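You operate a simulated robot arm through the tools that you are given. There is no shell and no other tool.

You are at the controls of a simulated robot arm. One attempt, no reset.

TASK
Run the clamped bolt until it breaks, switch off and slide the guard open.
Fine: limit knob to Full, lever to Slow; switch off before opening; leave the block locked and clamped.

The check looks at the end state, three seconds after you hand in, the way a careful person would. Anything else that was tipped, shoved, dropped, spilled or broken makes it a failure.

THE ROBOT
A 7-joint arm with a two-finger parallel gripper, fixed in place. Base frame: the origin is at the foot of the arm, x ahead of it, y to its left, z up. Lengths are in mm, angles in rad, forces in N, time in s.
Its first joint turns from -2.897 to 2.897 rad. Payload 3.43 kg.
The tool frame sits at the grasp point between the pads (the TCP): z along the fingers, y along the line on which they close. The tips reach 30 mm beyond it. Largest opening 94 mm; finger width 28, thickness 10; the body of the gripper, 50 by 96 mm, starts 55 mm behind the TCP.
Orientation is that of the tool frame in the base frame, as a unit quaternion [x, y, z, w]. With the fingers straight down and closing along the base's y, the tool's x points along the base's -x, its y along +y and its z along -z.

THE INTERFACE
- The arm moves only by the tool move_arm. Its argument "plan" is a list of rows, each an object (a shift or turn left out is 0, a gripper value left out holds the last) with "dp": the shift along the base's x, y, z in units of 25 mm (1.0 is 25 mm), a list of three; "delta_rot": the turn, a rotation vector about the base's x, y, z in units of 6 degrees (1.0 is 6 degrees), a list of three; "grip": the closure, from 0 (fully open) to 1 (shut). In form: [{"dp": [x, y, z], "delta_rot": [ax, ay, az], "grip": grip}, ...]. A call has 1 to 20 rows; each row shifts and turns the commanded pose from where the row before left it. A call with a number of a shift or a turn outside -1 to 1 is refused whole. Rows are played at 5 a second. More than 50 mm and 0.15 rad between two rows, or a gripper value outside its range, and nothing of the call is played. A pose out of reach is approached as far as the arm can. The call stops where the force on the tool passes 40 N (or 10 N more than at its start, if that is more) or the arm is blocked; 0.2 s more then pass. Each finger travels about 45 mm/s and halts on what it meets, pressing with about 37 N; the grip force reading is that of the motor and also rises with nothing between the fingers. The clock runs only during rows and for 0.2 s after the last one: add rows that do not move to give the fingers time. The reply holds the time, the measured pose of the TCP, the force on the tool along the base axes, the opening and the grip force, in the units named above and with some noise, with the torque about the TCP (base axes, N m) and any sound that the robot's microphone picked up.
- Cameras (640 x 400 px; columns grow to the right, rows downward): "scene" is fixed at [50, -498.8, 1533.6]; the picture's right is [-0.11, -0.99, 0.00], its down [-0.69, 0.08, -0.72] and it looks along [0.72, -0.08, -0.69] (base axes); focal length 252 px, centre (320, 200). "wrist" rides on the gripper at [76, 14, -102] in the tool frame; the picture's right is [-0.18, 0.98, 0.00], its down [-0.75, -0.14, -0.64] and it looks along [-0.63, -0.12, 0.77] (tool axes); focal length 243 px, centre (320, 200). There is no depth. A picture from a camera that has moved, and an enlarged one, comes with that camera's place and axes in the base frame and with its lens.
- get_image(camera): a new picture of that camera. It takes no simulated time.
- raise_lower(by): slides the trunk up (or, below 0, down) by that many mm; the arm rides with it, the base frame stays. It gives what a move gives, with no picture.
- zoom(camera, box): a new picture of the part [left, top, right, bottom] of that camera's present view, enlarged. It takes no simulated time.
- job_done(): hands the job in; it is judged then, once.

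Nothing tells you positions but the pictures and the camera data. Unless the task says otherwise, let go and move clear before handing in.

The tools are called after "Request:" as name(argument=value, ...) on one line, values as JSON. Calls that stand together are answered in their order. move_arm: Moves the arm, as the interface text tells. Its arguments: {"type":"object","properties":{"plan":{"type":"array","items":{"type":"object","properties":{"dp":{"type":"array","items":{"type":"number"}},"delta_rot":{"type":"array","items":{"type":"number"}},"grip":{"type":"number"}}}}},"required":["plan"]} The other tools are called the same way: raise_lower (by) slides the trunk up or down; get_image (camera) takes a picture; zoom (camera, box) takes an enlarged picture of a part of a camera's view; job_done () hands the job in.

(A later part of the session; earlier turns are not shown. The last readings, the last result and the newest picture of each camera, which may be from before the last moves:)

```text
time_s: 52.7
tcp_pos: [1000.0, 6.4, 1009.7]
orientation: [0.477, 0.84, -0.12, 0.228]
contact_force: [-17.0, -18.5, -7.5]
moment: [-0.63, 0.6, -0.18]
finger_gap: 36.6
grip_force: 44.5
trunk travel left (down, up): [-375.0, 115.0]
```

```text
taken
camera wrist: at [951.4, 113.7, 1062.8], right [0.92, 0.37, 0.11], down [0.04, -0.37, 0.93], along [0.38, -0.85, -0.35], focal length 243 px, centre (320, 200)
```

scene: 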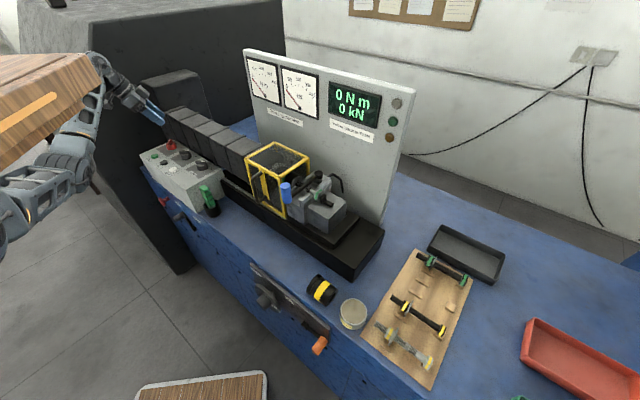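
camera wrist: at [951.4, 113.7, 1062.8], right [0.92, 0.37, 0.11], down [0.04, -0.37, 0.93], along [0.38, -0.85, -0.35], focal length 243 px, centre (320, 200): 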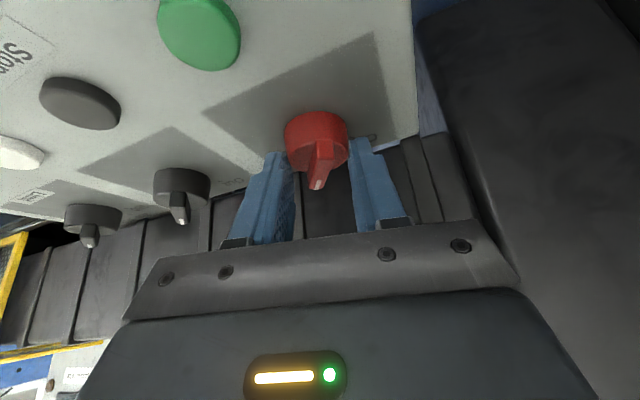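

Request:
move_arm(plan=[{"dp": [-0.02, -0.03, 0.02], "delta_rot": [0, 0, -1]}, {"dp": [0.01, -0.01, 0], "delta_rot": [0, 0, -1]}, {"dp": [0.02, 0, 0], "delta_rot": [0, 0, -0.7]}, {"dp": [0, 0, 0]}])

Request:
get_image(camera="wrist")

Request:
zoom(camera="scene", box=[130, 90, 226, 170])

Request:
zoom(camera="scene", box=[230, 40, 420, 160])

```text
time_s: 53.7
tcp_pos: [1001.0, 7.4, 1011.2]
orientation: [0.589, 0.766, -0.15, 0.209]
contact_force: [8.9, 2.7, -13.1]
moment: [0.35, -0.32, 0.36]
finger_gap: 36.0
grip_force: 45.1
trunk travel left (down, up): [-375.0, 115.0]
```

```text
taken
camera wrist: at [983.6, 124.6, 1063.2], right [0.99, 0.1, 0.11], down [-0.06, -0.36, 0.93], along [0.13, -0.93, -0.35], focal length 243 px, centre (320, 200)
```

wrist: 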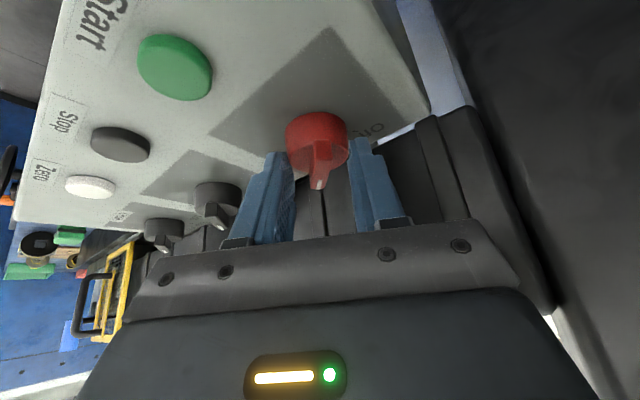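

```text
5.00 times, centred on (178, 130) of scene
camera zoom: at [50.0, -498.8, 1533.6], right [-0.11, -0.99, 0.0], down [-0.69, 0.08, -0.72], along [0.72, -0.08, -0.69], focal length 1259 px, centre (1030, 550)
```

zoom: 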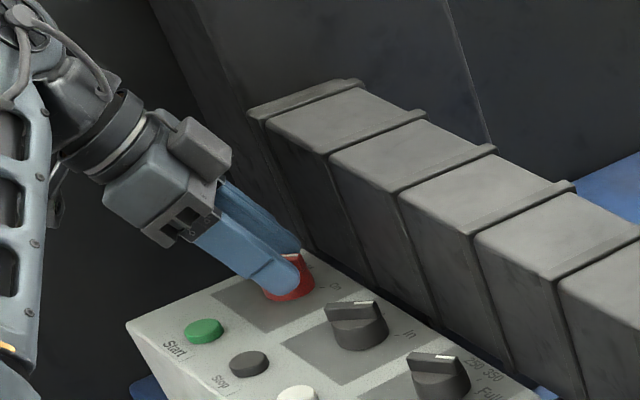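

```text
3.33 times, centred on (325, 100) of scene
camera zoom: at [50.0, -498.8, 1533.6], right [-0.11, -0.99, 0.0], down [-0.69, 0.08, -0.72], along [0.72, -0.08, -0.69], focal length 840 px, centre (303, 533)
```

zoom: 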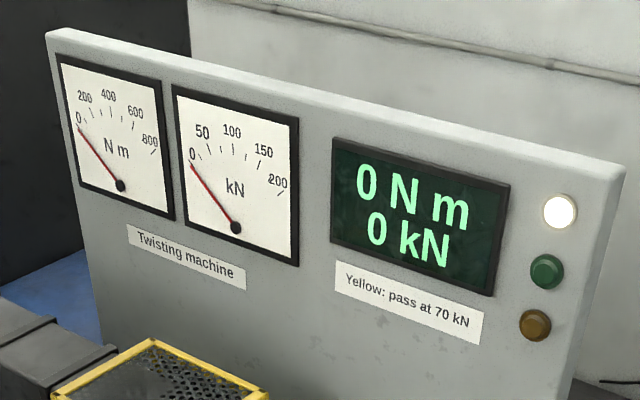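

The white power lamp is lit, so the switch is On. Releasing and lifting, then moving over the Start button with fingers closed.

Request:
move_arm(plan=[{"dp": [0, 0, 0], "grip": 0.5}, {"dp": [0, 0, 0]}, {"dp": [0, 0, 1]}, {"dp": [0, 0, 1]}, {"dp": [0, 0, 0.5]}, {"dp": [-0.8, 0.6, 0], "grip": 1}, {"dp": [-0.8, 0.6, 0]}, {"dp": [-0.8, 0.66, 0]}, {"dp": [0, 0, 0]}, {"dp": [0, 0, 0]}])

Request:
get_image(camera="wrist")

Request:
zoom(camera="scene", box=[130, 90, 226, 170])

Request:
zoom(camera="scene", box=[230, 40, 420, 240])

```text
time_s: 55.9
tcp_pos: [938.7, 53.5, 1073.6]
orientation: [0.591, 0.765, -0.15, 0.209]
contact_force: [0.4, 0.5, -0.2]
moment: [0.01, -0.01, 0.0]
finger_gap: 0.0
grip_force: 33.7
trunk travel left (down, up): [-375.0, 115.0]
```

```text
taken
camera wrist: at [921.7, 169.5, 1125.7], right [0.99, 0.1, 0.11], down [-0.06, -0.36, 0.93], along [0.13, -0.93, -0.35], focal length 243 px, centre (320, 200)
```

wrist: 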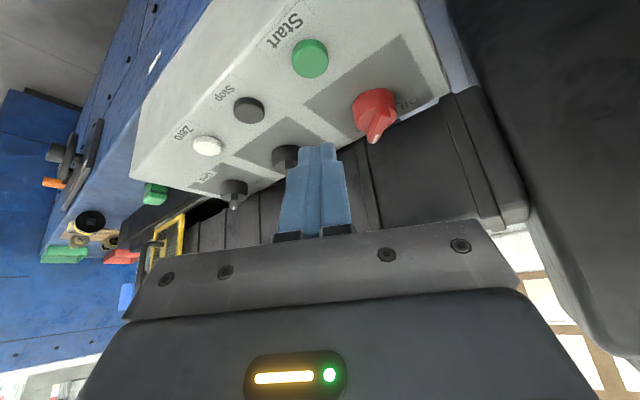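

```text
5.00 times, centred on (178, 130) of scene
camera zoom: at [50.0, -498.8, 1533.6], right [-0.11, -0.99, 0.0], down [-0.69, 0.08, -0.72], along [0.72, -0.08, -0.69], focal length 1259 px, centre (1030, 550)
```

zoom: 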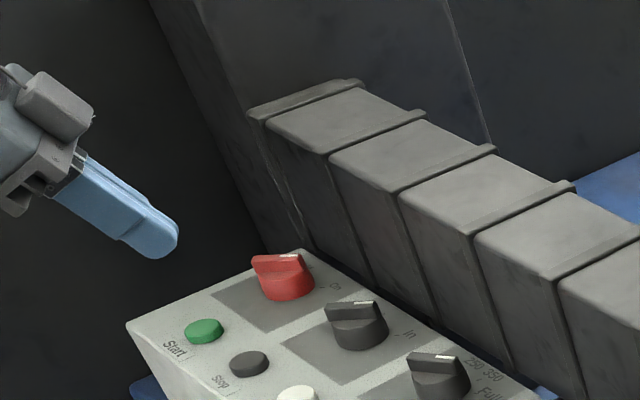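

```text
2.00 times, centred on (325, 140) of scene
camera zoom: at [50.0, -498.8, 1533.6], right [-0.11, -0.99, 0.0], down [-0.69, 0.08, -0.72], along [0.72, -0.08, -0.69], focal length 504 px, centre (310, 320)
```

zoom: 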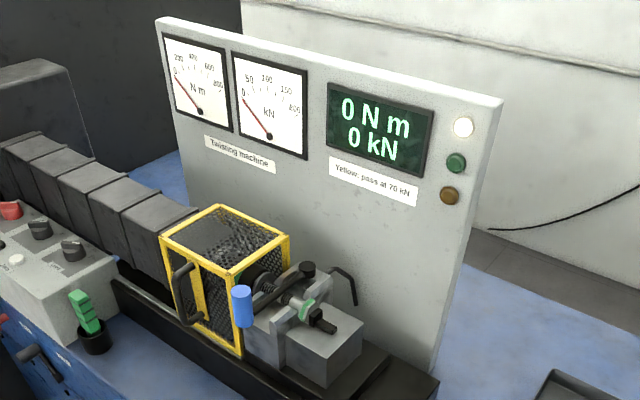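

Red is at On and the fingertips are over Start. Descending to just above it, then pressing gently.

Request:
move_arm(plan=[{"dp": [0.04, 0.02, -1]}, {"dp": [0, 0, -1]}, {"dp": [0, 0, -0.6]}, {"dp": [0, 0, -0.1]}, {"dp": [0, 0, -0.1]}, {"dp": [0, 0, -0.1]}, {"dp": [0, 0, -0.1]}, {"dp": [0, 0, 0]}])

Request:
get_image(camera="wrist")

Request:
zoom(camera="scene", box=[230, 40, 420, 240])

```text
time_s: 57.9
tcp_pos: [941.8, 54.0, 1004.4]
orientation: [0.591, 0.763, -0.148, 0.214]
contact_force: [-0.6, 0.2, 17.2]
moment: [-0.03, -0.02, -0.23]
finger_gap: 0.0
grip_force: 33.0
trunk travel left (down, up): [-375.0, 115.0]
heard: click
stopped in row 8: the force on the tool passed its limit at 41 N (the readings are from after the stop); the commanded pose is now the measured one
```

```text
taken
camera wrist: at [924.8, 170.3, 1056.6], right [0.99, 0.1, 0.12], down [-0.08, -0.36, 0.93], along [0.14, -0.93, -0.35], focal length 243 px, centre (320, 200)
```

wrist: 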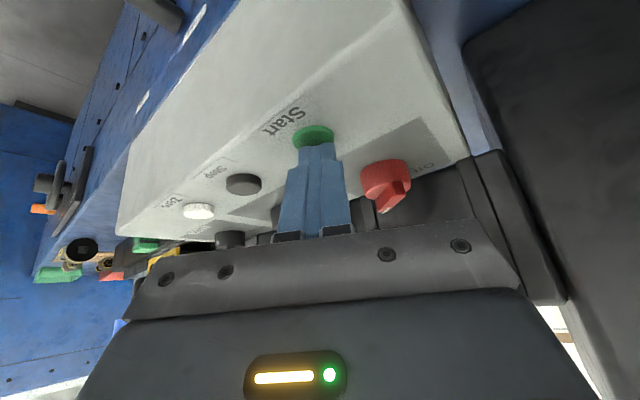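

```text
2.00 times, centred on (325, 140) of scene
camera zoom: at [50.0, -498.8, 1533.6], right [-0.11, -0.99, 0.0], down [-0.69, 0.08, -0.72], along [0.72, -0.08, -0.69], focal length 504 px, centre (310, 320)
```

zoom: 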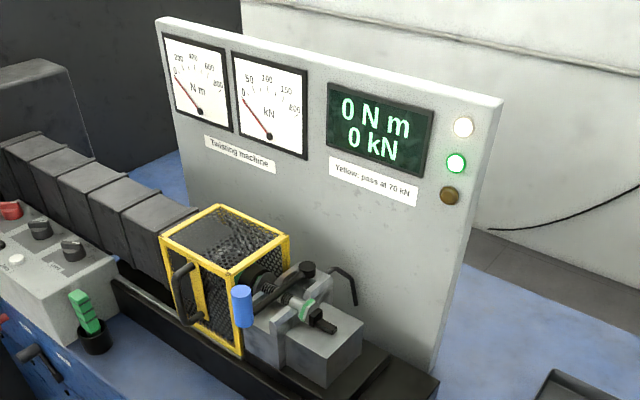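

The green run lamp is on. I'll lift off and watch the gauges while it runs.

Request:
move_arm(plan=[{"dp": [0, 0, 1]}, {"dp": [0, 0, 1]}, {"dp": [0, 0, 0.7]}, {"dp": [0, 0, 0]}, {"dp": [0, 0, 0]}])

Request:
zoom(camera="scene", box=[230, 40, 420, 240])

```text
time_s: 59.0
tcp_pos: [940.8, 54.1, 1069.2]
orientation: [0.591, 0.764, -0.15, 0.212]
contact_force: [0.6, 0.1, -0.4]
moment: [0.03, 0.01, -0.03]
finger_gap: 0.0
grip_force: 33.1
trunk travel left (down, up): [-375.0, 115.0]
```

```text
2.00 times, centred on (325, 140) of scene
camera zoom: at [50.0, -498.8, 1533.6], right [-0.11, -0.99, 0.0], down [-0.69, 0.08, -0.72], along [0.72, -0.08, -0.69], focal length 504 px, centre (310, 320)
```

zoom: 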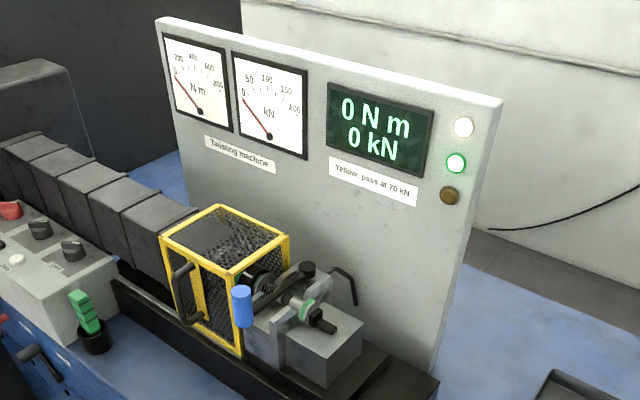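

Request:
move_arm(plan=[{"dp": [0.8, -0.62, 0.2], "grip": 0.5}, {"dp": [0.8, -0.62, 0]}, {"dp": [0.8, -0.62, 0]}, {"dp": [0, 0, 0]}, {"dp": [0, 0, 0]}, {"dp": [0, 0, 0]}, {"dp": [0, 0, 0]}, {"dp": [0, 0, 0]}])

Request:
zoom(camera="scene", box=[230, 40, 420, 240])

```text
time_s: 60.9
tcp_pos: [1003.3, 7.0, 1075.3]
orientation: [0.591, 0.764, -0.149, 0.211]
contact_force: [-0.5, -0.3, -0.4]
moment: [-0.02, -0.03, -0.02]
finger_gap: 46.9
grip_force: 0.1
trunk travel left (down, up): [-375.0, 115.0]
```

```text
2.00 times, centred on (325, 140) of scene
camera zoom: at [50.0, -498.8, 1533.6], right [-0.11, -0.99, 0.0], down [-0.69, 0.08, -0.72], along [0.72, -0.08, -0.69], focal length 504 px, centre (310, 320)
```

zoom: 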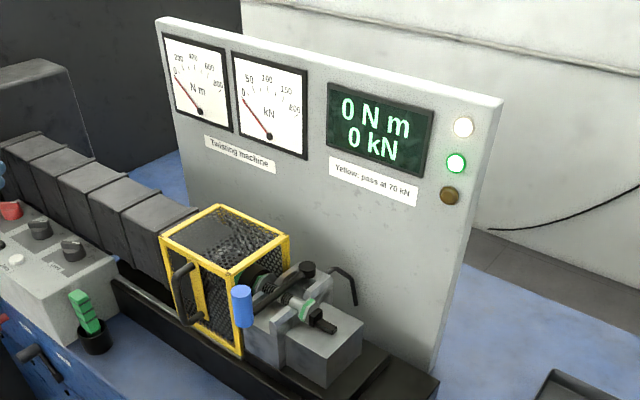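

Request:
move_arm(plan=[{"dp": [0, 0, 0]}, {"dp": [0, 0, 0]}, {"dp": [0, 0, 0]}, {"dp": [0, 0, 0]}, {"dp": [0, 0, 0]}, {"dp": [0, 0, 0]}, {"dp": [0, 0, 0]}, {"dp": [0, 0, 0]}, {"dp": [0, 0, 0]}, {"dp": [0, 0, 0]}, {"dp": [0, 0, 0]}, {"dp": [0, 0, 0]}, {"dp": [0, 0, 0]}, {"dp": [0, 0, 0]}, {"dp": [0, 0, 0]}, {"dp": [0, 0, 0]}, {"dp": [0, 0, 0]}, {"dp": [0, 0, 0]}, {"dp": [0, 0, 0]}, {"dp": [0, 0, 0]}])

Request:
zoom(camera="scene", box=[230, 40, 420, 240])

```text
time_s: 65.0
tcp_pos: [1001.2, 6.8, 1075.0]
orientation: [0.59, 0.765, -0.149, 0.212]
contact_force: [-0.1, 0.6, 0.7]
moment: [0.0, -0.01, 0.03]
finger_gap: 46.8
grip_force: 0.0
trunk travel left (down, up): [-375.0, 115.0]
```

```text
2.00 times, centred on (325, 140) of scene
camera zoom: at [50.0, -498.8, 1533.6], right [-0.11, -0.99, 0.0], down [-0.69, 0.08, -0.72], along [0.72, -0.08, -0.69], focal length 504 px, centre (310, 320)
```

zoom: 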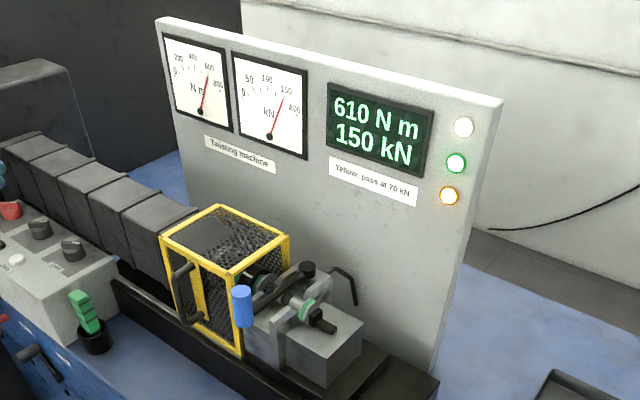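

The load is climbing: 610 N m and 150 kN, with the yellow pass lamp lit. I'll keep waiting for the break.

Request:
move_arm(plan=[{"dp": [0, 0, 0]}, {"dp": [0, 0, 0]}, {"dp": [0, 0, 0]}, {"dp": [0, 0, 0]}, {"dp": [0, 0, 0]}, {"dp": [0, 0, 0]}, {"dp": [0, 0, 0]}, {"dp": [0, 0, 0]}, {"dp": [0, 0, 0]}, {"dp": [0, 0, 0]}])

Request:
zoom(camera="scene", box=[230, 40, 420, 240])

```text
time_s: 67.2
tcp_pos: [1001.5, 6.6, 1076.4]
orientation: [0.591, 0.764, -0.149, 0.211]
contact_force: [-0.6, 0.6, 0.3]
moment: [-0.02, 0.0, -0.01]
finger_gap: 46.9
grip_force: 0.0
trunk travel left (down, up): [-375.0, 115.0]
```

```text
2.00 times, centred on (325, 140) of scene
camera zoom: at [50.0, -498.8, 1533.6], right [-0.11, -0.99, 0.0], down [-0.69, 0.08, -0.72], along [0.72, -0.08, -0.69], focal length 504 px, centre (310, 320)
```

zoom: 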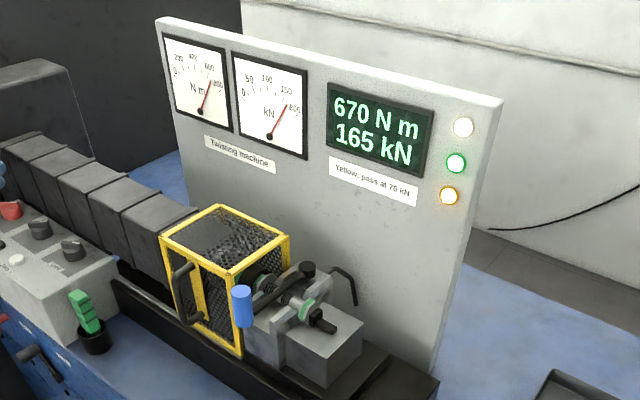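

Request:
move_arm(plan=[{"dp": [0, 0, 0]}, {"dp": [0, 0, 0]}, {"dp": [0, 0, 0]}, {"dp": [0, 0, 0]}, {"dp": [0, 0, 0]}, {"dp": [0, 0, 0]}, {"dp": [0, 0, 0]}, {"dp": [0, 0, 0]}, {"dp": [0, 0, 0]}, {"dp": [0, 0, 0]}])

Request:
zoom(camera="scene", box=[230, 40, 420, 240])

```text
time_s: 69.5
tcp_pos: [1001.1, 6.8, 1075.0]
orientation: [0.591, 0.764, -0.149, 0.212]
contact_force: [0.0, 0.2, -0.4]
moment: [0.03, -0.02, -0.03]
finger_gap: 46.9
grip_force: 0.0
trunk travel left (down, up): [-375.0, 115.0]
```

```text
2.00 times, centred on (325, 140) of scene
camera zoom: at [50.0, -498.8, 1533.6], right [-0.11, -0.99, 0.0], down [-0.69, 0.08, -0.72], along [0.72, -0.08, -0.69], focal length 504 px, centre (310, 320)
```

zoom: 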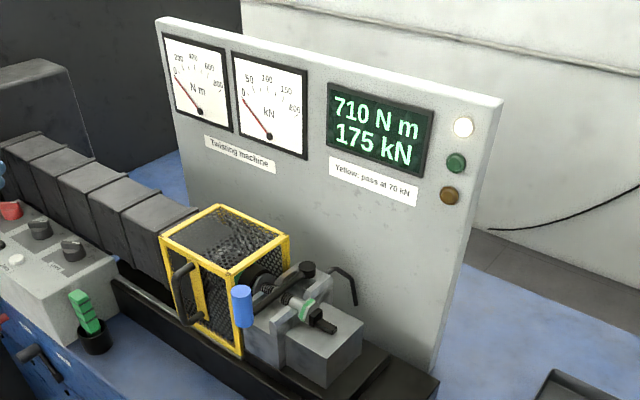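

The needles are back at 0, the run lamp is out, and the display holds 710 N m / 175 kN. I'll check whether the bolt really broke.

Request:
zoom(camera="scene", box=[265, 150, 361, 230])

Request:
zoom(camera="scene", box=[285, 165, 333, 200])

Request:
zoom(camera="scene", box=[160, 130, 232, 180])

```text
5.00 times, centred on (313, 190) of scene
camera zoom: at [50.0, -498.8, 1533.6], right [-0.11, -0.99, 0.0], down [-0.69, 0.08, -0.72], along [0.72, -0.08, -0.69], focal length 1259 px, centre (355, 250)
```

zoom: 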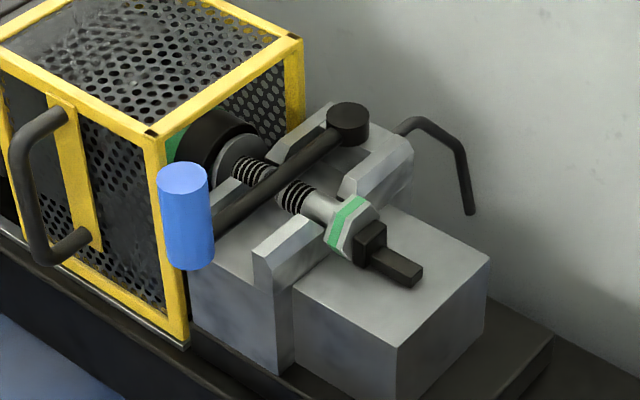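

```text
11.43 times, centred on (309, 182) of scene
camera zoom: at [50.0, -498.8, 1533.6], right [-0.11, -0.99, 0.0], down [-0.69, 0.08, -0.72], along [0.72, -0.08, -0.69], focal length 2879 px, centre (446, 400)
```

zoom: 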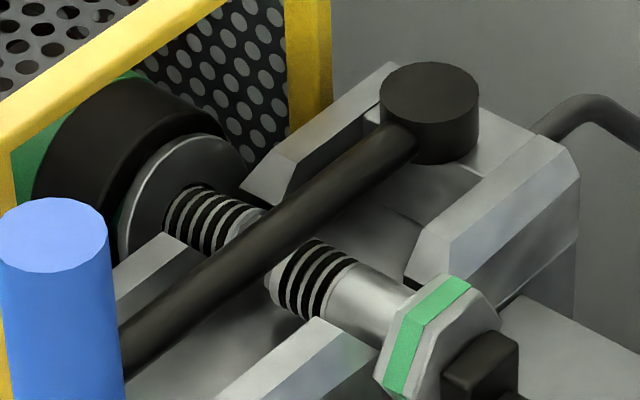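

```text
8.00 times, centred on (196, 155) of scene
camera zoom: at [50.0, -498.8, 1533.6], right [-0.11, -0.99, 0.0], down [-0.69, 0.08, -0.72], along [0.72, -0.08, -0.69], focal length 2015 px, centre (1312, 560)
```

zoom: 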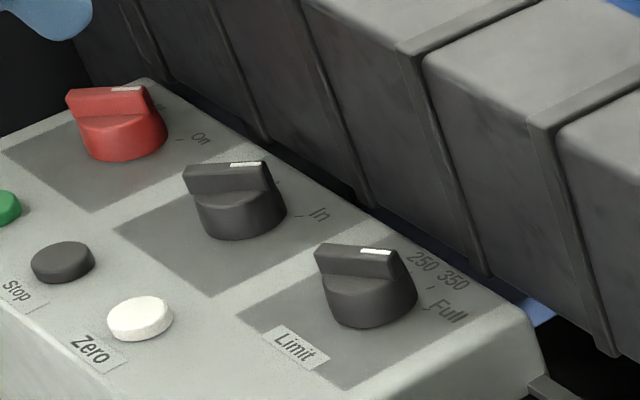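

Request:
zoom(camera="scene", box=[240, 135, 352, 225])

Request:
zoom(camera="scene", box=[296, 175, 320, 195])

Request:
zoom(camera="scene", box=[320, 70, 416, 150])

```text
4.44 times, centred on (296, 180) of scene
camera zoom: at [50.0, -498.8, 1533.6], right [-0.11, -0.99, 0.0], down [-0.69, 0.08, -0.72], along [0.72, -0.08, -0.69], focal length 1120 px, centre (427, 289)
```

zoom: 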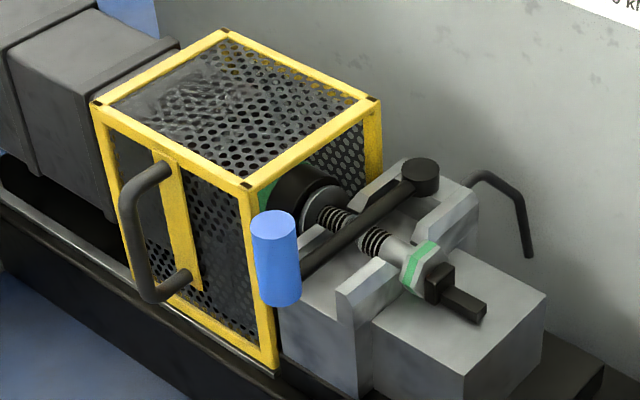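

```text
16.00 times, centred on (308, 185) of scene
camera zoom: at [50.0, -498.8, 1533.6], right [-0.11, -0.99, 0.0], down [-0.69, 0.08, -0.72], along [0.72, -0.08, -0.69], focal length 4030 px, centre (512, 440)
```

zoom: 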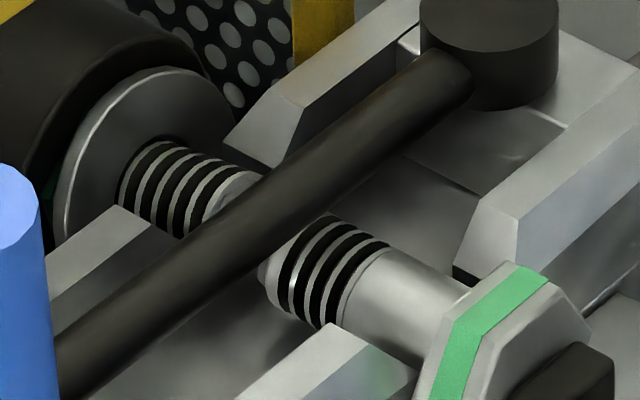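

```text
5.00 times, centred on (368, 110) of scene
camera zoom: at [50.0, -498.8, 1533.6], right [-0.11, -0.99, 0.0], down [-0.69, 0.08, -0.72], along [0.72, -0.08, -0.69], focal length 1259 px, centre (80, 650)
```

zoom: 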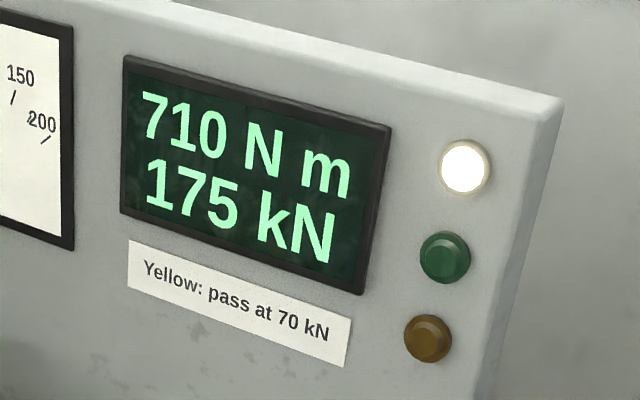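

The bolt has clearly parted: there are conical fracture ends with a gap between them. Next is switching off: descend on the red switch again, grip, and twist back.

Request:
move_arm(plan=[{"dp": [0, 0.01, -0.9]}, {"dp": [0, 0.01, -0.9]}, {"dp": [0, 0, -0.5]}, {"dp": [0, 0, -0.26]}, {"dp": [0, 0, 0], "grip": 1}, {"dp": [0, 0, 0]}, {"dp": [0, 0, 0]}, {"dp": [0, 0, 0]}])

Request:
get_image(camera="wrist")

```text
time_s: 71.2
tcp_pos: [1001.2, 6.3, 1010.1]
orientation: [0.591, 0.764, -0.15, 0.211]
contact_force: [-18.7, -0.6, -1.1]
moment: [-0.22, 0.66, -0.05]
finger_gap: 36.4
grip_force: 44.7
trunk travel left (down, up): [-375.0, 115.0]
```

```text
taken
camera wrist: at [984.3, 123.0, 1063.0], right [0.99, 0.1, 0.11], down [-0.07, -0.36, 0.93], along [0.13, -0.93, -0.35], focal length 243 px, centre (320, 200)
```

wrist: 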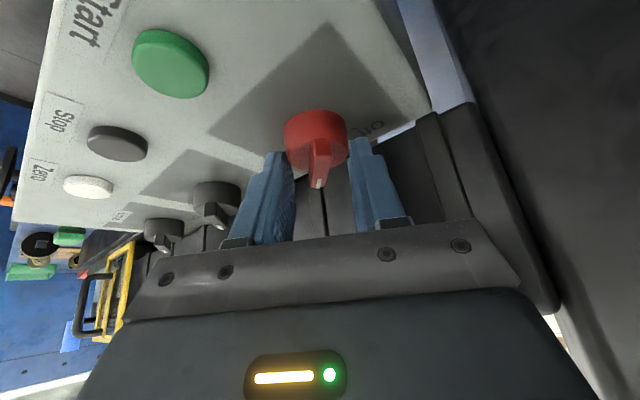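

Request:
move_arm(plan=[{"dp": [-0.04, 0, 0]}, {"dp": [-0.024, -0.008, 0], "delta_rot": [0, 0, 1]}, {"dp": [-0.023, -0.011, 0], "delta_rot": [0, 0, 1]}, {"dp": [-0.022, -0.012, 0], "delta_rot": [0, 0, 1]}, {"dp": [-0.021, -0.015, 0], "delta_rot": [0, 0, 1]}, {"dp": [-0.019, -0.017, 0], "delta_rot": [0, 0, 1]}, {"dp": [-0.017, -0.019, 0], "delta_rot": [0, 0, 1]}, {"dp": [-0.015, -0.021, 0], "delta_rot": [0, 0, 1]}, {"dp": [-0.012, -0.022, 0], "delta_rot": [0, 0, 1]}, {"dp": [0, 0, 0]}])

Request:
get_image(camera="wrist")

```text
time_s: 73.5
tcp_pos: [997.3, 2.6, 1009.7]
orientation: [0.229, 0.938, -0.049, 0.256]
contact_force: [10.1, -8.5, 9.6]
moment: [-0.34, -0.55, -0.02]
finger_gap: 36.1
grip_force: 44.8
trunk travel left (down, up): [-375.0, 115.0]
```

```text
taken
camera wrist: at [900.0, 68.4, 1062.8], right [0.59, 0.8, 0.12], down [0.22, -0.29, 0.93], along [0.78, -0.52, -0.35], focal length 243 px, centre (320, 200)
```

wrist: 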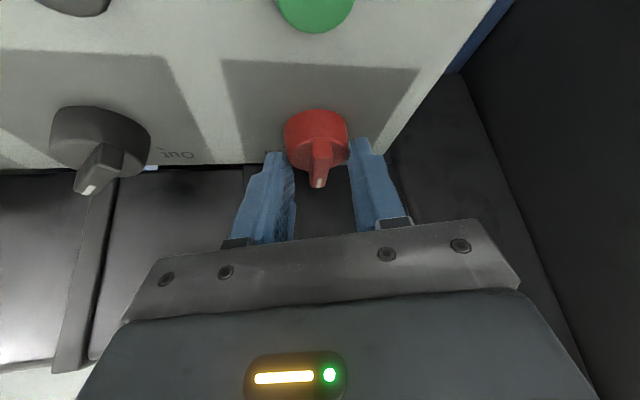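

Request:
move_arm(plan=[{"dp": [0.005, -0.035, 0.01], "delta_rot": [0, 0, 1]}, {"dp": [0, -0.03, 0], "delta_rot": [0, 0, 1]}, {"dp": [-0.005, -0.025, 0], "delta_rot": [0, 0, 1]}, {"dp": [-0.003, -0.025, 0], "delta_rot": [0, 0, 1]}, {"dp": [0, -0.026, 0], "delta_rot": [0, 0, 1]}, {"dp": [0.003, -0.025, 0], "delta_rot": [0, 0, 1]}, {"dp": [0.005, -0.025, 0], "delta_rot": [0, 0, 1]}, {"dp": [0.008, -0.02, 0], "delta_rot": [0, 0, 0.7]}, {"dp": [0, 0, 0]}])

Request:
get_image(camera="wrist")

Request:
zoom(camera="scene", box=[230, 40, 420, 240])

```text
time_s: 75.5
tcp_pos: [995.9, -1.8, 1011.0]
orientation: [-0.159, 0.953, 0.054, 0.252]
contact_force: [3.5, 0.5, 16.4]
moment: [-0.04, 0.44, -0.6]
finger_gap: 36.4
grip_force: 45.0
trunk travel left (down, up): [-375.0, 115.0]
```

```text
taken
camera wrist: at [882.6, -27.3, 1063.2], right [-0.17, 0.98, 0.11], down [0.37, -0.04, 0.93], along [0.91, 0.2, -0.35], focal length 243 px, centre (320, 200)
```

wrist: 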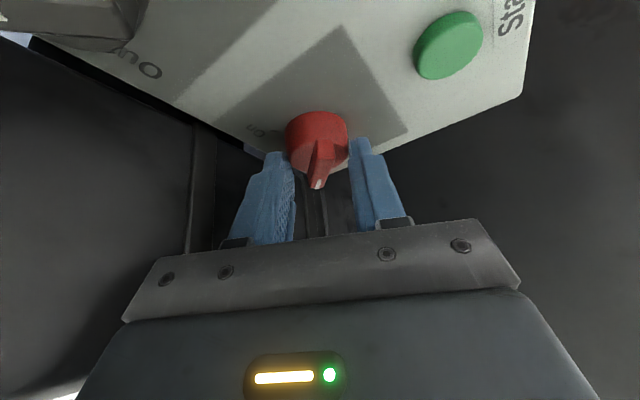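

```text
2.00 times, centred on (325, 140) of scene
camera zoom: at [50.0, -498.8, 1533.6], right [-0.11, -0.99, 0.0], down [-0.69, 0.08, -0.72], along [0.72, -0.08, -0.69], focal length 504 px, centre (310, 320)
```

zoom: 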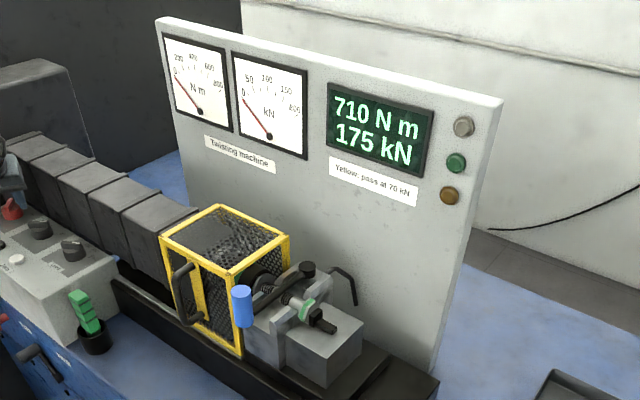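

The power lamp is out, so the switch is Off. Releasing the switch and lifting clear.

Request:
move_arm(plan=[{"dp": [0, 0, 0], "grip": 0.5}, {"dp": [0, 0, 0]}, {"dp": [0, 0, 0.8]}, {"dp": [0, 0, 1]}, {"dp": [0, 0, 1]}, {"dp": [-0.3, 0.3, 1]}, {"dp": [0, 0, 0]}])

Request:
zoom(camera="scene", box=[150, 120, 230, 170])

Request:
get_image(camera="wrist")

```text
time_s: 77.0
tcp_pos: [991.1, 4.4, 1105.3]
orientation: [-0.157, 0.953, 0.053, 0.253]
contact_force: [-0.7, 0.9, -0.1]
moment: [0.0, 0.02, -0.01]
finger_gap: 46.8
grip_force: 0.0
trunk travel left (down, up): [-375.0, 115.0]
```

```text
8.00 times, centred on (190, 145) of scene
camera zoom: at [50.0, -498.8, 1533.6], right [-0.11, -0.99, 0.0], down [-0.69, 0.08, -0.72], along [0.72, -0.08, -0.69], focal length 2015 px, centre (1360, 640)
```

zoom: 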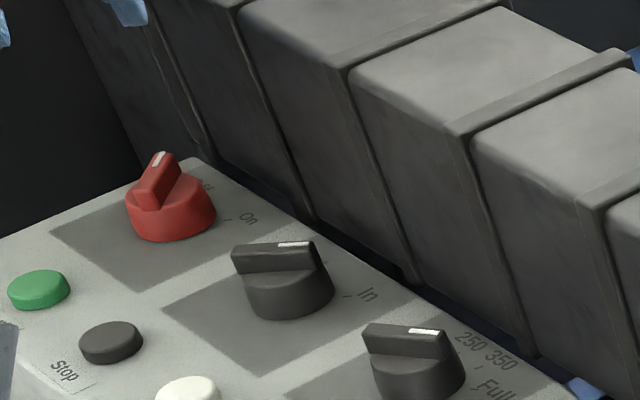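

```text
taken
camera wrist: at [877.3, -20.9, 1157.8], right [-0.17, 0.98, 0.11], down [0.37, -0.05, 0.93], along [0.91, 0.2, -0.35], focal length 243 px, centre (320, 200)
```

wrist: 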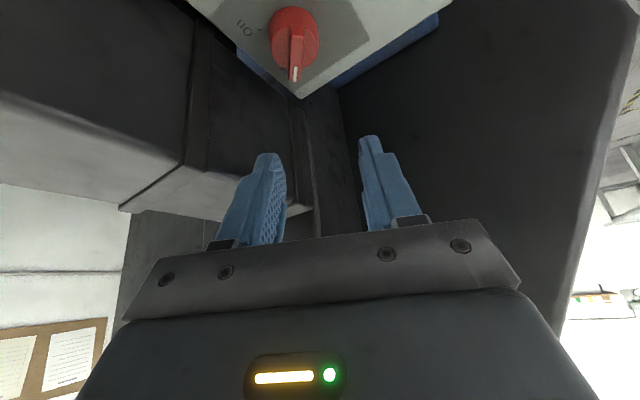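

Everything on the panel reads correctly: Off, In, Full. Now I'll travel upright over to the guard handle and look at it.

Request:
move_arm(plan=[{"dp": [-1, 0, 0.6], "delta_rot": [-0.327, 0.945, 0]}, {"dp": [-1, 0, 0.6], "delta_rot": [-0.327, 0.945, 0]}, {"dp": [-1, 0, 0.6], "delta_rot": [-0.327, 0.945, 0]}, {"dp": [-1, 0, 0.6], "delta_rot": [-0.327, 0.945, 0]}, {"dp": [-1, 0, 0.6], "delta_rot": [-0.327, 0.945, 0]}, {"dp": [-0.9, -0.9, 0], "delta_rot": [0, 0, -0.982]}, {"dp": [-0.9, -0.9, 0], "delta_rot": [0, 0, -0.982]}, {"dp": [-0.9, -0.9, 0], "delta_rot": [0, 0, -0.982]}, {"dp": [-0.9, -0.9, 0], "delta_rot": [0, 0, -0.982]}, {"dp": [-0.9, -0.9, 0], "delta_rot": [0, 0, -0.982]}, {"dp": [-0.9, -0.9, 0], "delta_rot": [0, 0, -0.982]}, {"dp": [-0.9, -0.9, 0], "delta_rot": [0, 0, -0.982]}, {"dp": [-0.9, -0.9, 0], "delta_rot": [0, 0, -0.982]}, {"dp": [-0.9, -0.9, 0], "delta_rot": [0, 0, -0.982]}, {"dp": [-0.9, -0.9, 0], "delta_rot": [0, 0, -0.982]}, {"dp": [-0.9, -0.9, 0], "delta_rot": [0, 0, -0.982]}, {"dp": [0, 0, 0]}])

Request:
get_image(camera="wrist")

Request:
get_image(camera="scene")

```text
time_s: 80.7
tcp_pos: [617.7, -241.9, 1179.8]
orientation: [0.394, 0.919, 0.009, 0.004]
contact_force: [-0.4, -0.6, 0.2]
moment: [0.03, -0.01, 0.01]
finger_gap: 47.1
grip_force: 0.1
trunk travel left (down, up): [-375.0, 115.0]
```

```text
taken
camera wrist: at [575.2, -177.9, 1284.3], right [0.84, 0.54, 0.02], down [0.41, -0.65, 0.64], along [0.36, -0.53, -0.77], focal length 243 px, centre (320, 200)
```

wrist: 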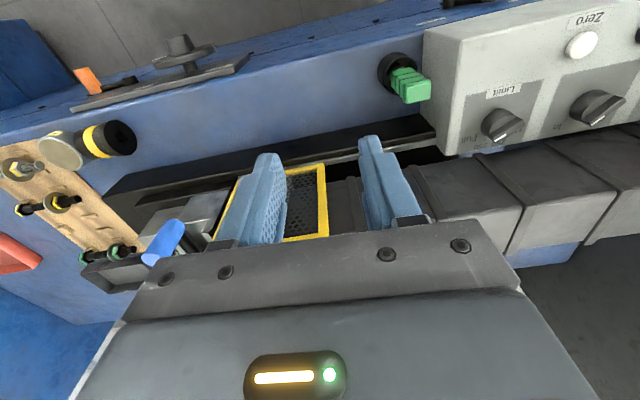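

```text
taken
```

scene: 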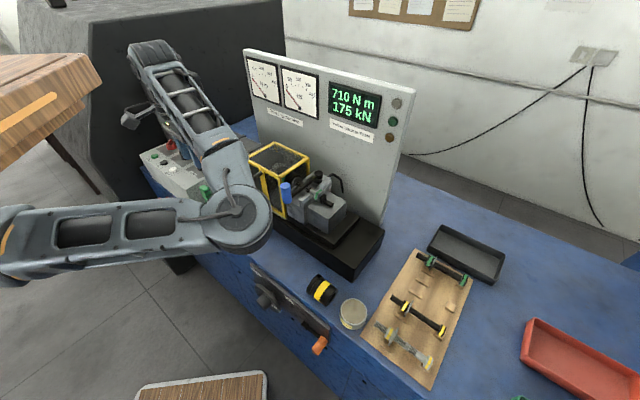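

Request:
move_arm(plan=[{"dp": [-0.56, -0.77, 0]}, {"dp": [-0.56, -0.77, 0]}, {"dp": [-0.56, -0.77, 0]}, {"dp": [-0.56, -0.77, 0]}, {"dp": [0, 0, 0]}])

Request:
get_image(camera="wrist")

Request:
zoom(camera="wrist", box=[200, 120, 440, 250])

Request:
get_image(camera="scene")

```text
time_s: 81.8
tcp_pos: [560.0, -319.2, 1180.0]
orientation: [0.392, 0.92, 0.009, 0.003]
contact_force: [-0.1, 0.5, -0.1]
moment: [-0.02, 0.01, 0.01]
finger_gap: 47.1
grip_force: 0.0
trunk travel left (down, up): [-375.0, 115.0]
```

```text
taken
camera wrist: at [517.5, -254.7, 1283.1], right [0.84, 0.55, 0.02], down [0.41, -0.65, 0.64], along [0.36, -0.53, -0.77], focal length 243 px, centre (320, 200)
```

wrist: 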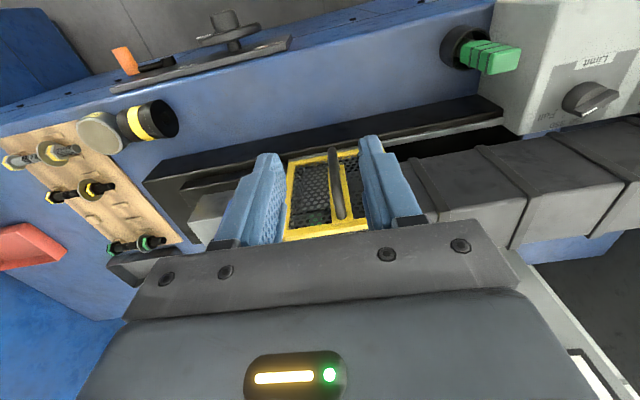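

```text
2.67 times, centred on (320, 185) of wrist
camera zoom: at [517.5, -254.7, 1283.1], right [0.84, 0.55, 0.02], down [0.41, -0.65, 0.64], along [0.36, -0.53, -0.77], focal length 647 px, centre (320, 240)
```

zoom: 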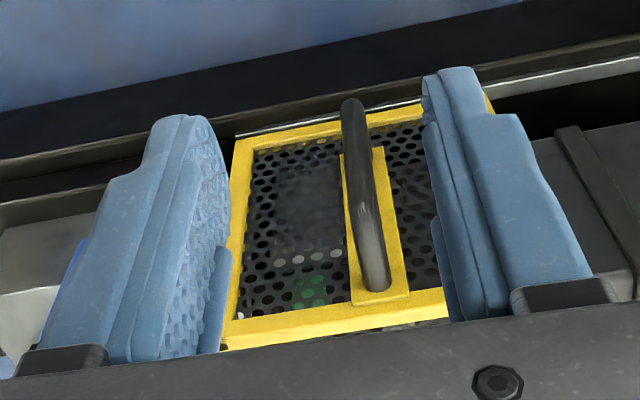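

```text
taken
```

scene: 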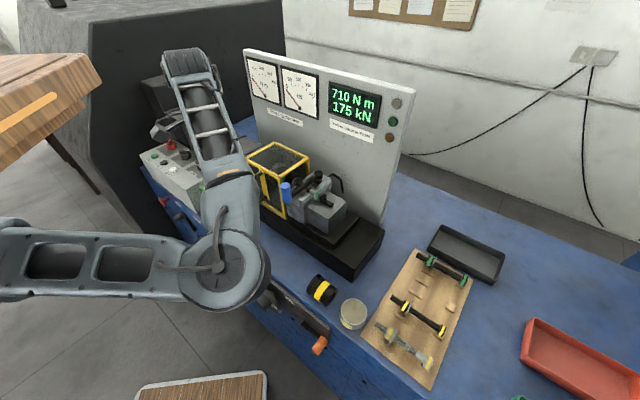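

The handle bar is vertical at about (618, -373), z from 990 to 1090. I'll position above it, then descend with fingers on both sides.

Request:
move_arm(plan=[{"dp": [0.77, -0.72, 0]}, {"dp": [0.77, -0.72, 0]}, {"dp": [0.77, -0.72, 0]}, {"dp": [0, 0, -0.6]}, {"dp": [0, 0, 0]}])

Request:
get_image(camera="wrist")

Request:
zoom(camera="scene", box=[180, 100, 340, 240])

```text
time_s: 83.0
tcp_pos: [620.1, -372.0, 1165.2]
orientation: [0.394, 0.919, 0.009, 0.004]
contact_force: [-0.9, 0.0, 0.3]
moment: [0.0, 0.0, 0.0]
finger_gap: 46.6
grip_force: 0.0
trunk travel left (down, up): [-375.0, 115.0]
```

```text
taken
camera wrist: at [576.5, -308.2, 1269.4], right [0.84, 0.55, 0.02], down [0.41, -0.65, 0.64], along [0.36, -0.53, -0.77], focal length 243 px, centre (320, 200)
```

wrist: 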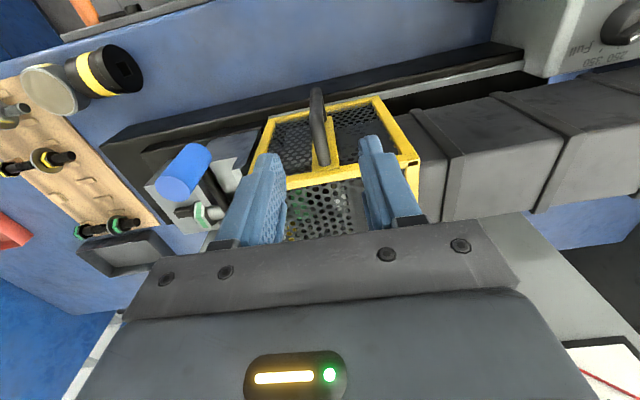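

```text
2.86 times, centred on (260, 170) of scene
camera zoom: at [50.0, -498.8, 1533.6], right [-0.11, -0.99, 0.0], down [-0.69, 0.08, -0.72], along [0.72, -0.08, -0.69], focal length 720 px, centre (491, 286)
```

zoom: 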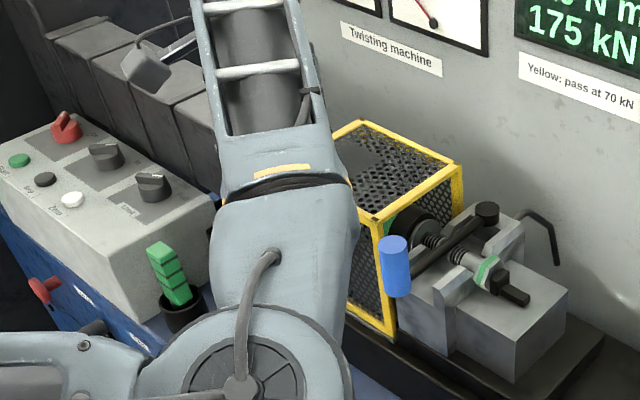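

Well centred. Descending so the fingers straddle the bar.

Request:
move_arm(plan=[{"dp": [0, 0, -0.9]}, {"dp": [0, 0, -0.9]}, {"dp": [0, 0, -0.9]}, {"dp": [0, 0, -0.7]}, {"dp": [0, 0, 0]}])

Request:
get_image(camera="wrist")

```text
time_s: 84.2
tcp_pos: [618.1, -372.5, 1080.1]
orientation: [0.393, 0.919, 0.009, 0.004]
contact_force: [0.5, -0.2, 0.3]
moment: [0.0, 0.02, 0.02]
finger_gap: 47.0
grip_force: 0.1
trunk travel left (down, up): [-375.0, 115.0]
```

```text
taken
camera wrist: at [575.5, -309.2, 1183.9], right [0.84, 0.55, 0.02], down [0.41, -0.65, 0.64], along [0.36, -0.53, -0.77], focal length 243 px, centre (320, 200)
```

wrist: 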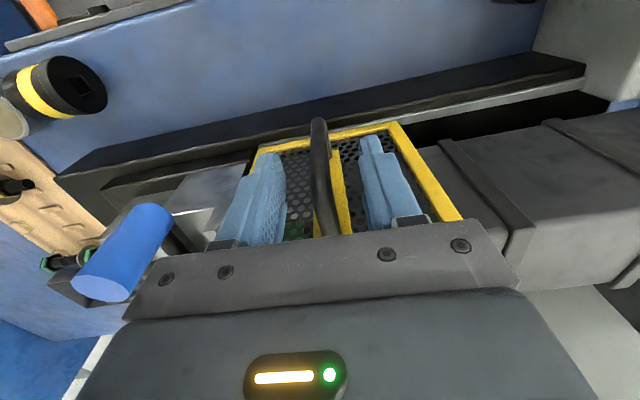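

The bar is between the fingers. Now sliding the guard left, slowly first.

Request:
move_arm(plan=[{"dp": [0.36, 0.348, 0]}, {"dp": [0.36, 0.348, 0]}, {"dp": [0.36, 0.348, 0]}, {"dp": [0.36, 0.348, 0]}, {"dp": [0, 0, 0]}])

Request:
get_image(camera="wrist")

Request:
zoom(camera="scene", box=[180, 100, 340, 240])

```text
time_s: 85.5
tcp_pos: [653.8, -338.2, 1081.3]
orientation: [0.392, 0.92, 0.009, 0.004]
contact_force: [-0.3, -0.9, -0.5]
moment: [0.0, 0.0, 0.02]
finger_gap: 47.5
grip_force: 0.3
trunk travel left (down, up): [-375.0, 115.0]
```

```text
taken
camera wrist: at [611.2, -274.4, 1184.4], right [0.84, 0.55, 0.02], down [0.41, -0.65, 0.64], along [0.36, -0.53, -0.77], focal length 243 px, centre (320, 200)
```

wrist: 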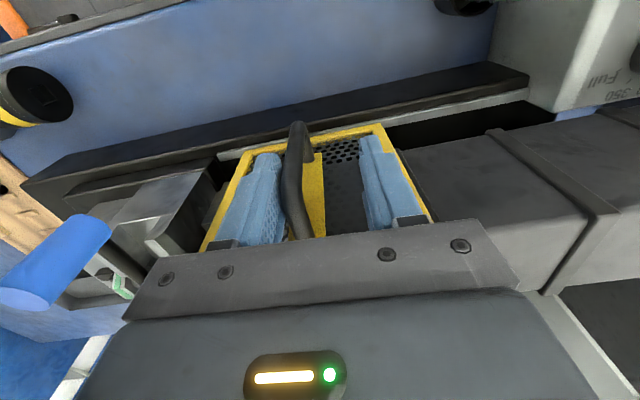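

```text
2.86 times, centred on (260, 170) of scene
camera zoom: at [50.0, -498.8, 1533.6], right [-0.11, -0.99, 0.0], down [-0.69, 0.08, -0.72], along [0.72, -0.08, -0.69], focal length 720 px, centre (491, 286)
```

zoom: 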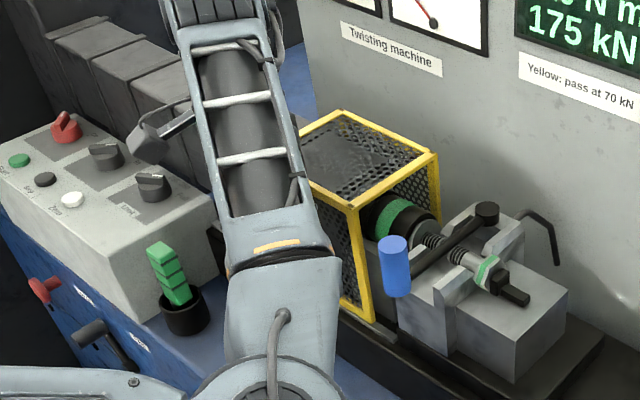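

The guard slides freely. Continuing.

Request:
move_arm(plan=[{"dp": [0.43, 0.418, 0]}, {"dp": [0.43, 0.418, 0]}, {"dp": [0.43, 0.418, 0]}, {"dp": [0.43, 0.418, 0]}, {"dp": [0.43, 0.418, 0]}, {"dp": [0.43, 0.418, 0]}, {"dp": [0, 0, 0]}])

Request:
get_image(camera="wrist")

Request:
zoom(camera="scene", box=[180, 100, 340, 240])

```text
time_s: 87.0
tcp_pos: [719.1, -273.6, 1080.6]
orientation: [0.393, 0.919, 0.01, 0.004]
contact_force: [0.0, -0.5, 0.2]
moment: [-0.02, -0.01, 0.0]
finger_gap: 47.2
grip_force: 0.2
trunk travel left (down, up): [-375.0, 115.0]
```

```text
taken
camera wrist: at [676.2, -210.4, 1184.1], right [0.84, 0.55, 0.02], down [0.41, -0.65, 0.64], along [0.36, -0.53, -0.77], focal length 243 px, centre (320, 200)
```

wrist: 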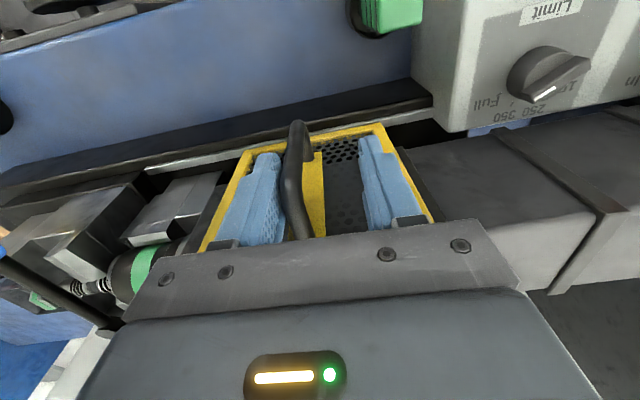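

```text
2.86 times, centred on (260, 170) of scene
camera zoom: at [50.0, -498.8, 1533.6], right [-0.11, -0.99, 0.0], down [-0.69, 0.08, -0.72], along [0.72, -0.08, -0.69], focal length 720 px, centre (491, 286)
```

zoom: 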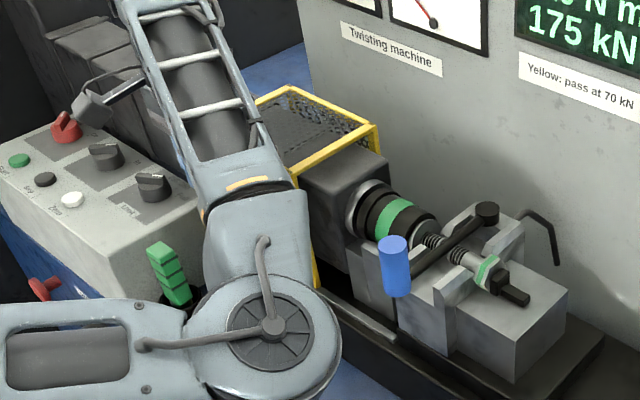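

Request:
move_arm(plan=[{"dp": [0.23, 0.223, 0]}, {"dp": [0.23, 0.223, 0]}, {"dp": [0.23, 0.223, 0]}, {"dp": [0.23, 0.223, 0]}, {"dp": [0, 0, 0]}])

Request:
get_image(camera="wrist")

```text
time_s: 88.2
tcp_pos: [742.4, -254.2, 1080.2]
orientation: [0.394, 0.919, 0.01, 0.003]
contact_force: [-15.4, -7.8, -0.9]
moment: [0.18, 0.03, -0.31]
finger_gap: 56.6
grip_force: 9.1
trunk travel left (down, up): [-375.0, 115.0]
```

```text
taken
camera wrist: at [699.1, -190.5, 1184.4], right [0.84, 0.54, 0.02], down [0.41, -0.65, 0.64], along [0.36, -0.53, -0.77], focal length 243 px, centre (320, 200)
```

wrist: 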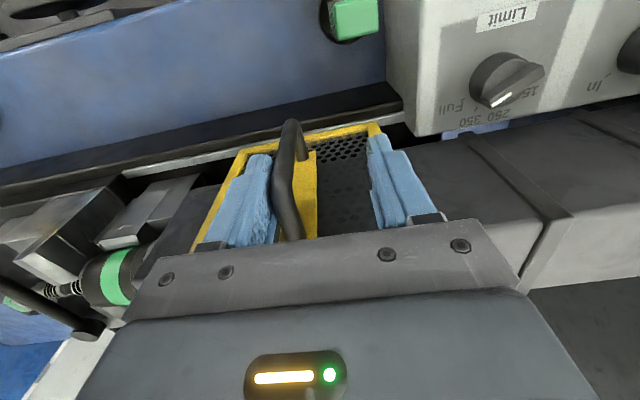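

The guard has reached its open stop. Backing off the bar, lifting out, and retreating.

Request:
move_arm(plan=[{"dp": [-0.3, -0.29, 0]}, {"dp": [-0.15, -0.145, 0], "grip": 0.3}, {"dp": [0, 0, 0.8]}, {"dp": [0, 0, 1]}, {"dp": [0, 0, 1]}, {"dp": [0, 0, 1]}, {"dp": [0, 0, 1]}, {"dp": [-0.6, 0.6, 0.5]}, {"dp": [-0.6, 0.6, 0.5]}, {"dp": [-0.6, 0.6, 0.5]}, {"dp": [-0.6, 0.6, 0]}, {"dp": [-0.6, 0.6, 0]}, {"dp": [-0.6, 0.6, 0]}, {"dp": [0, 0, 0]}])

Request:
get_image(camera="scene")

Request:
get_image(camera="wrist")

```text
time_s: 91.2
tcp_pos: [640.8, -171.8, 1237.5]
orientation: [0.392, 0.92, 0.01, 0.004]
contact_force: [-0.5, -0.5, -0.5]
moment: [0.02, 0.02, 0.02]
finger_gap: 66.0
grip_force: 0.1
trunk travel left (down, up): [-375.0, 115.0]
```

```text
taken
```

scene: 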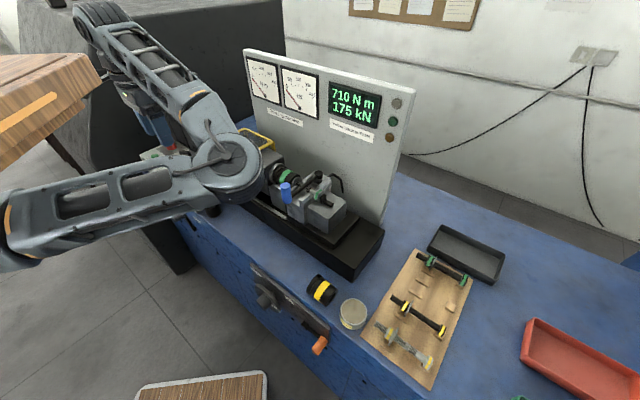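

```text
taken
camera wrist: at [598.5, -108.9, 1341.4], right [0.84, 0.55, 0.02], down [0.41, -0.65, 0.64], along [0.36, -0.53, -0.77], focal length 243 px, centre (320, 200)
```

wrist: 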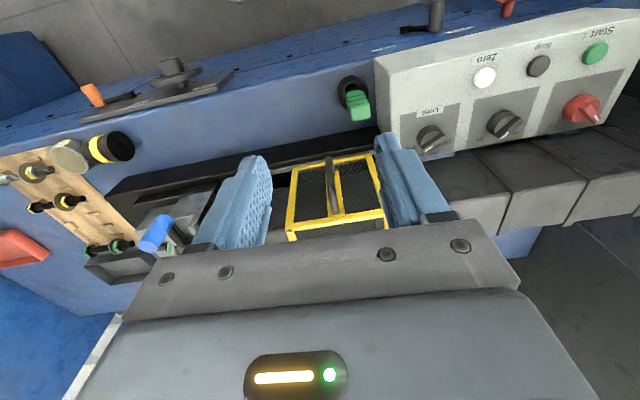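

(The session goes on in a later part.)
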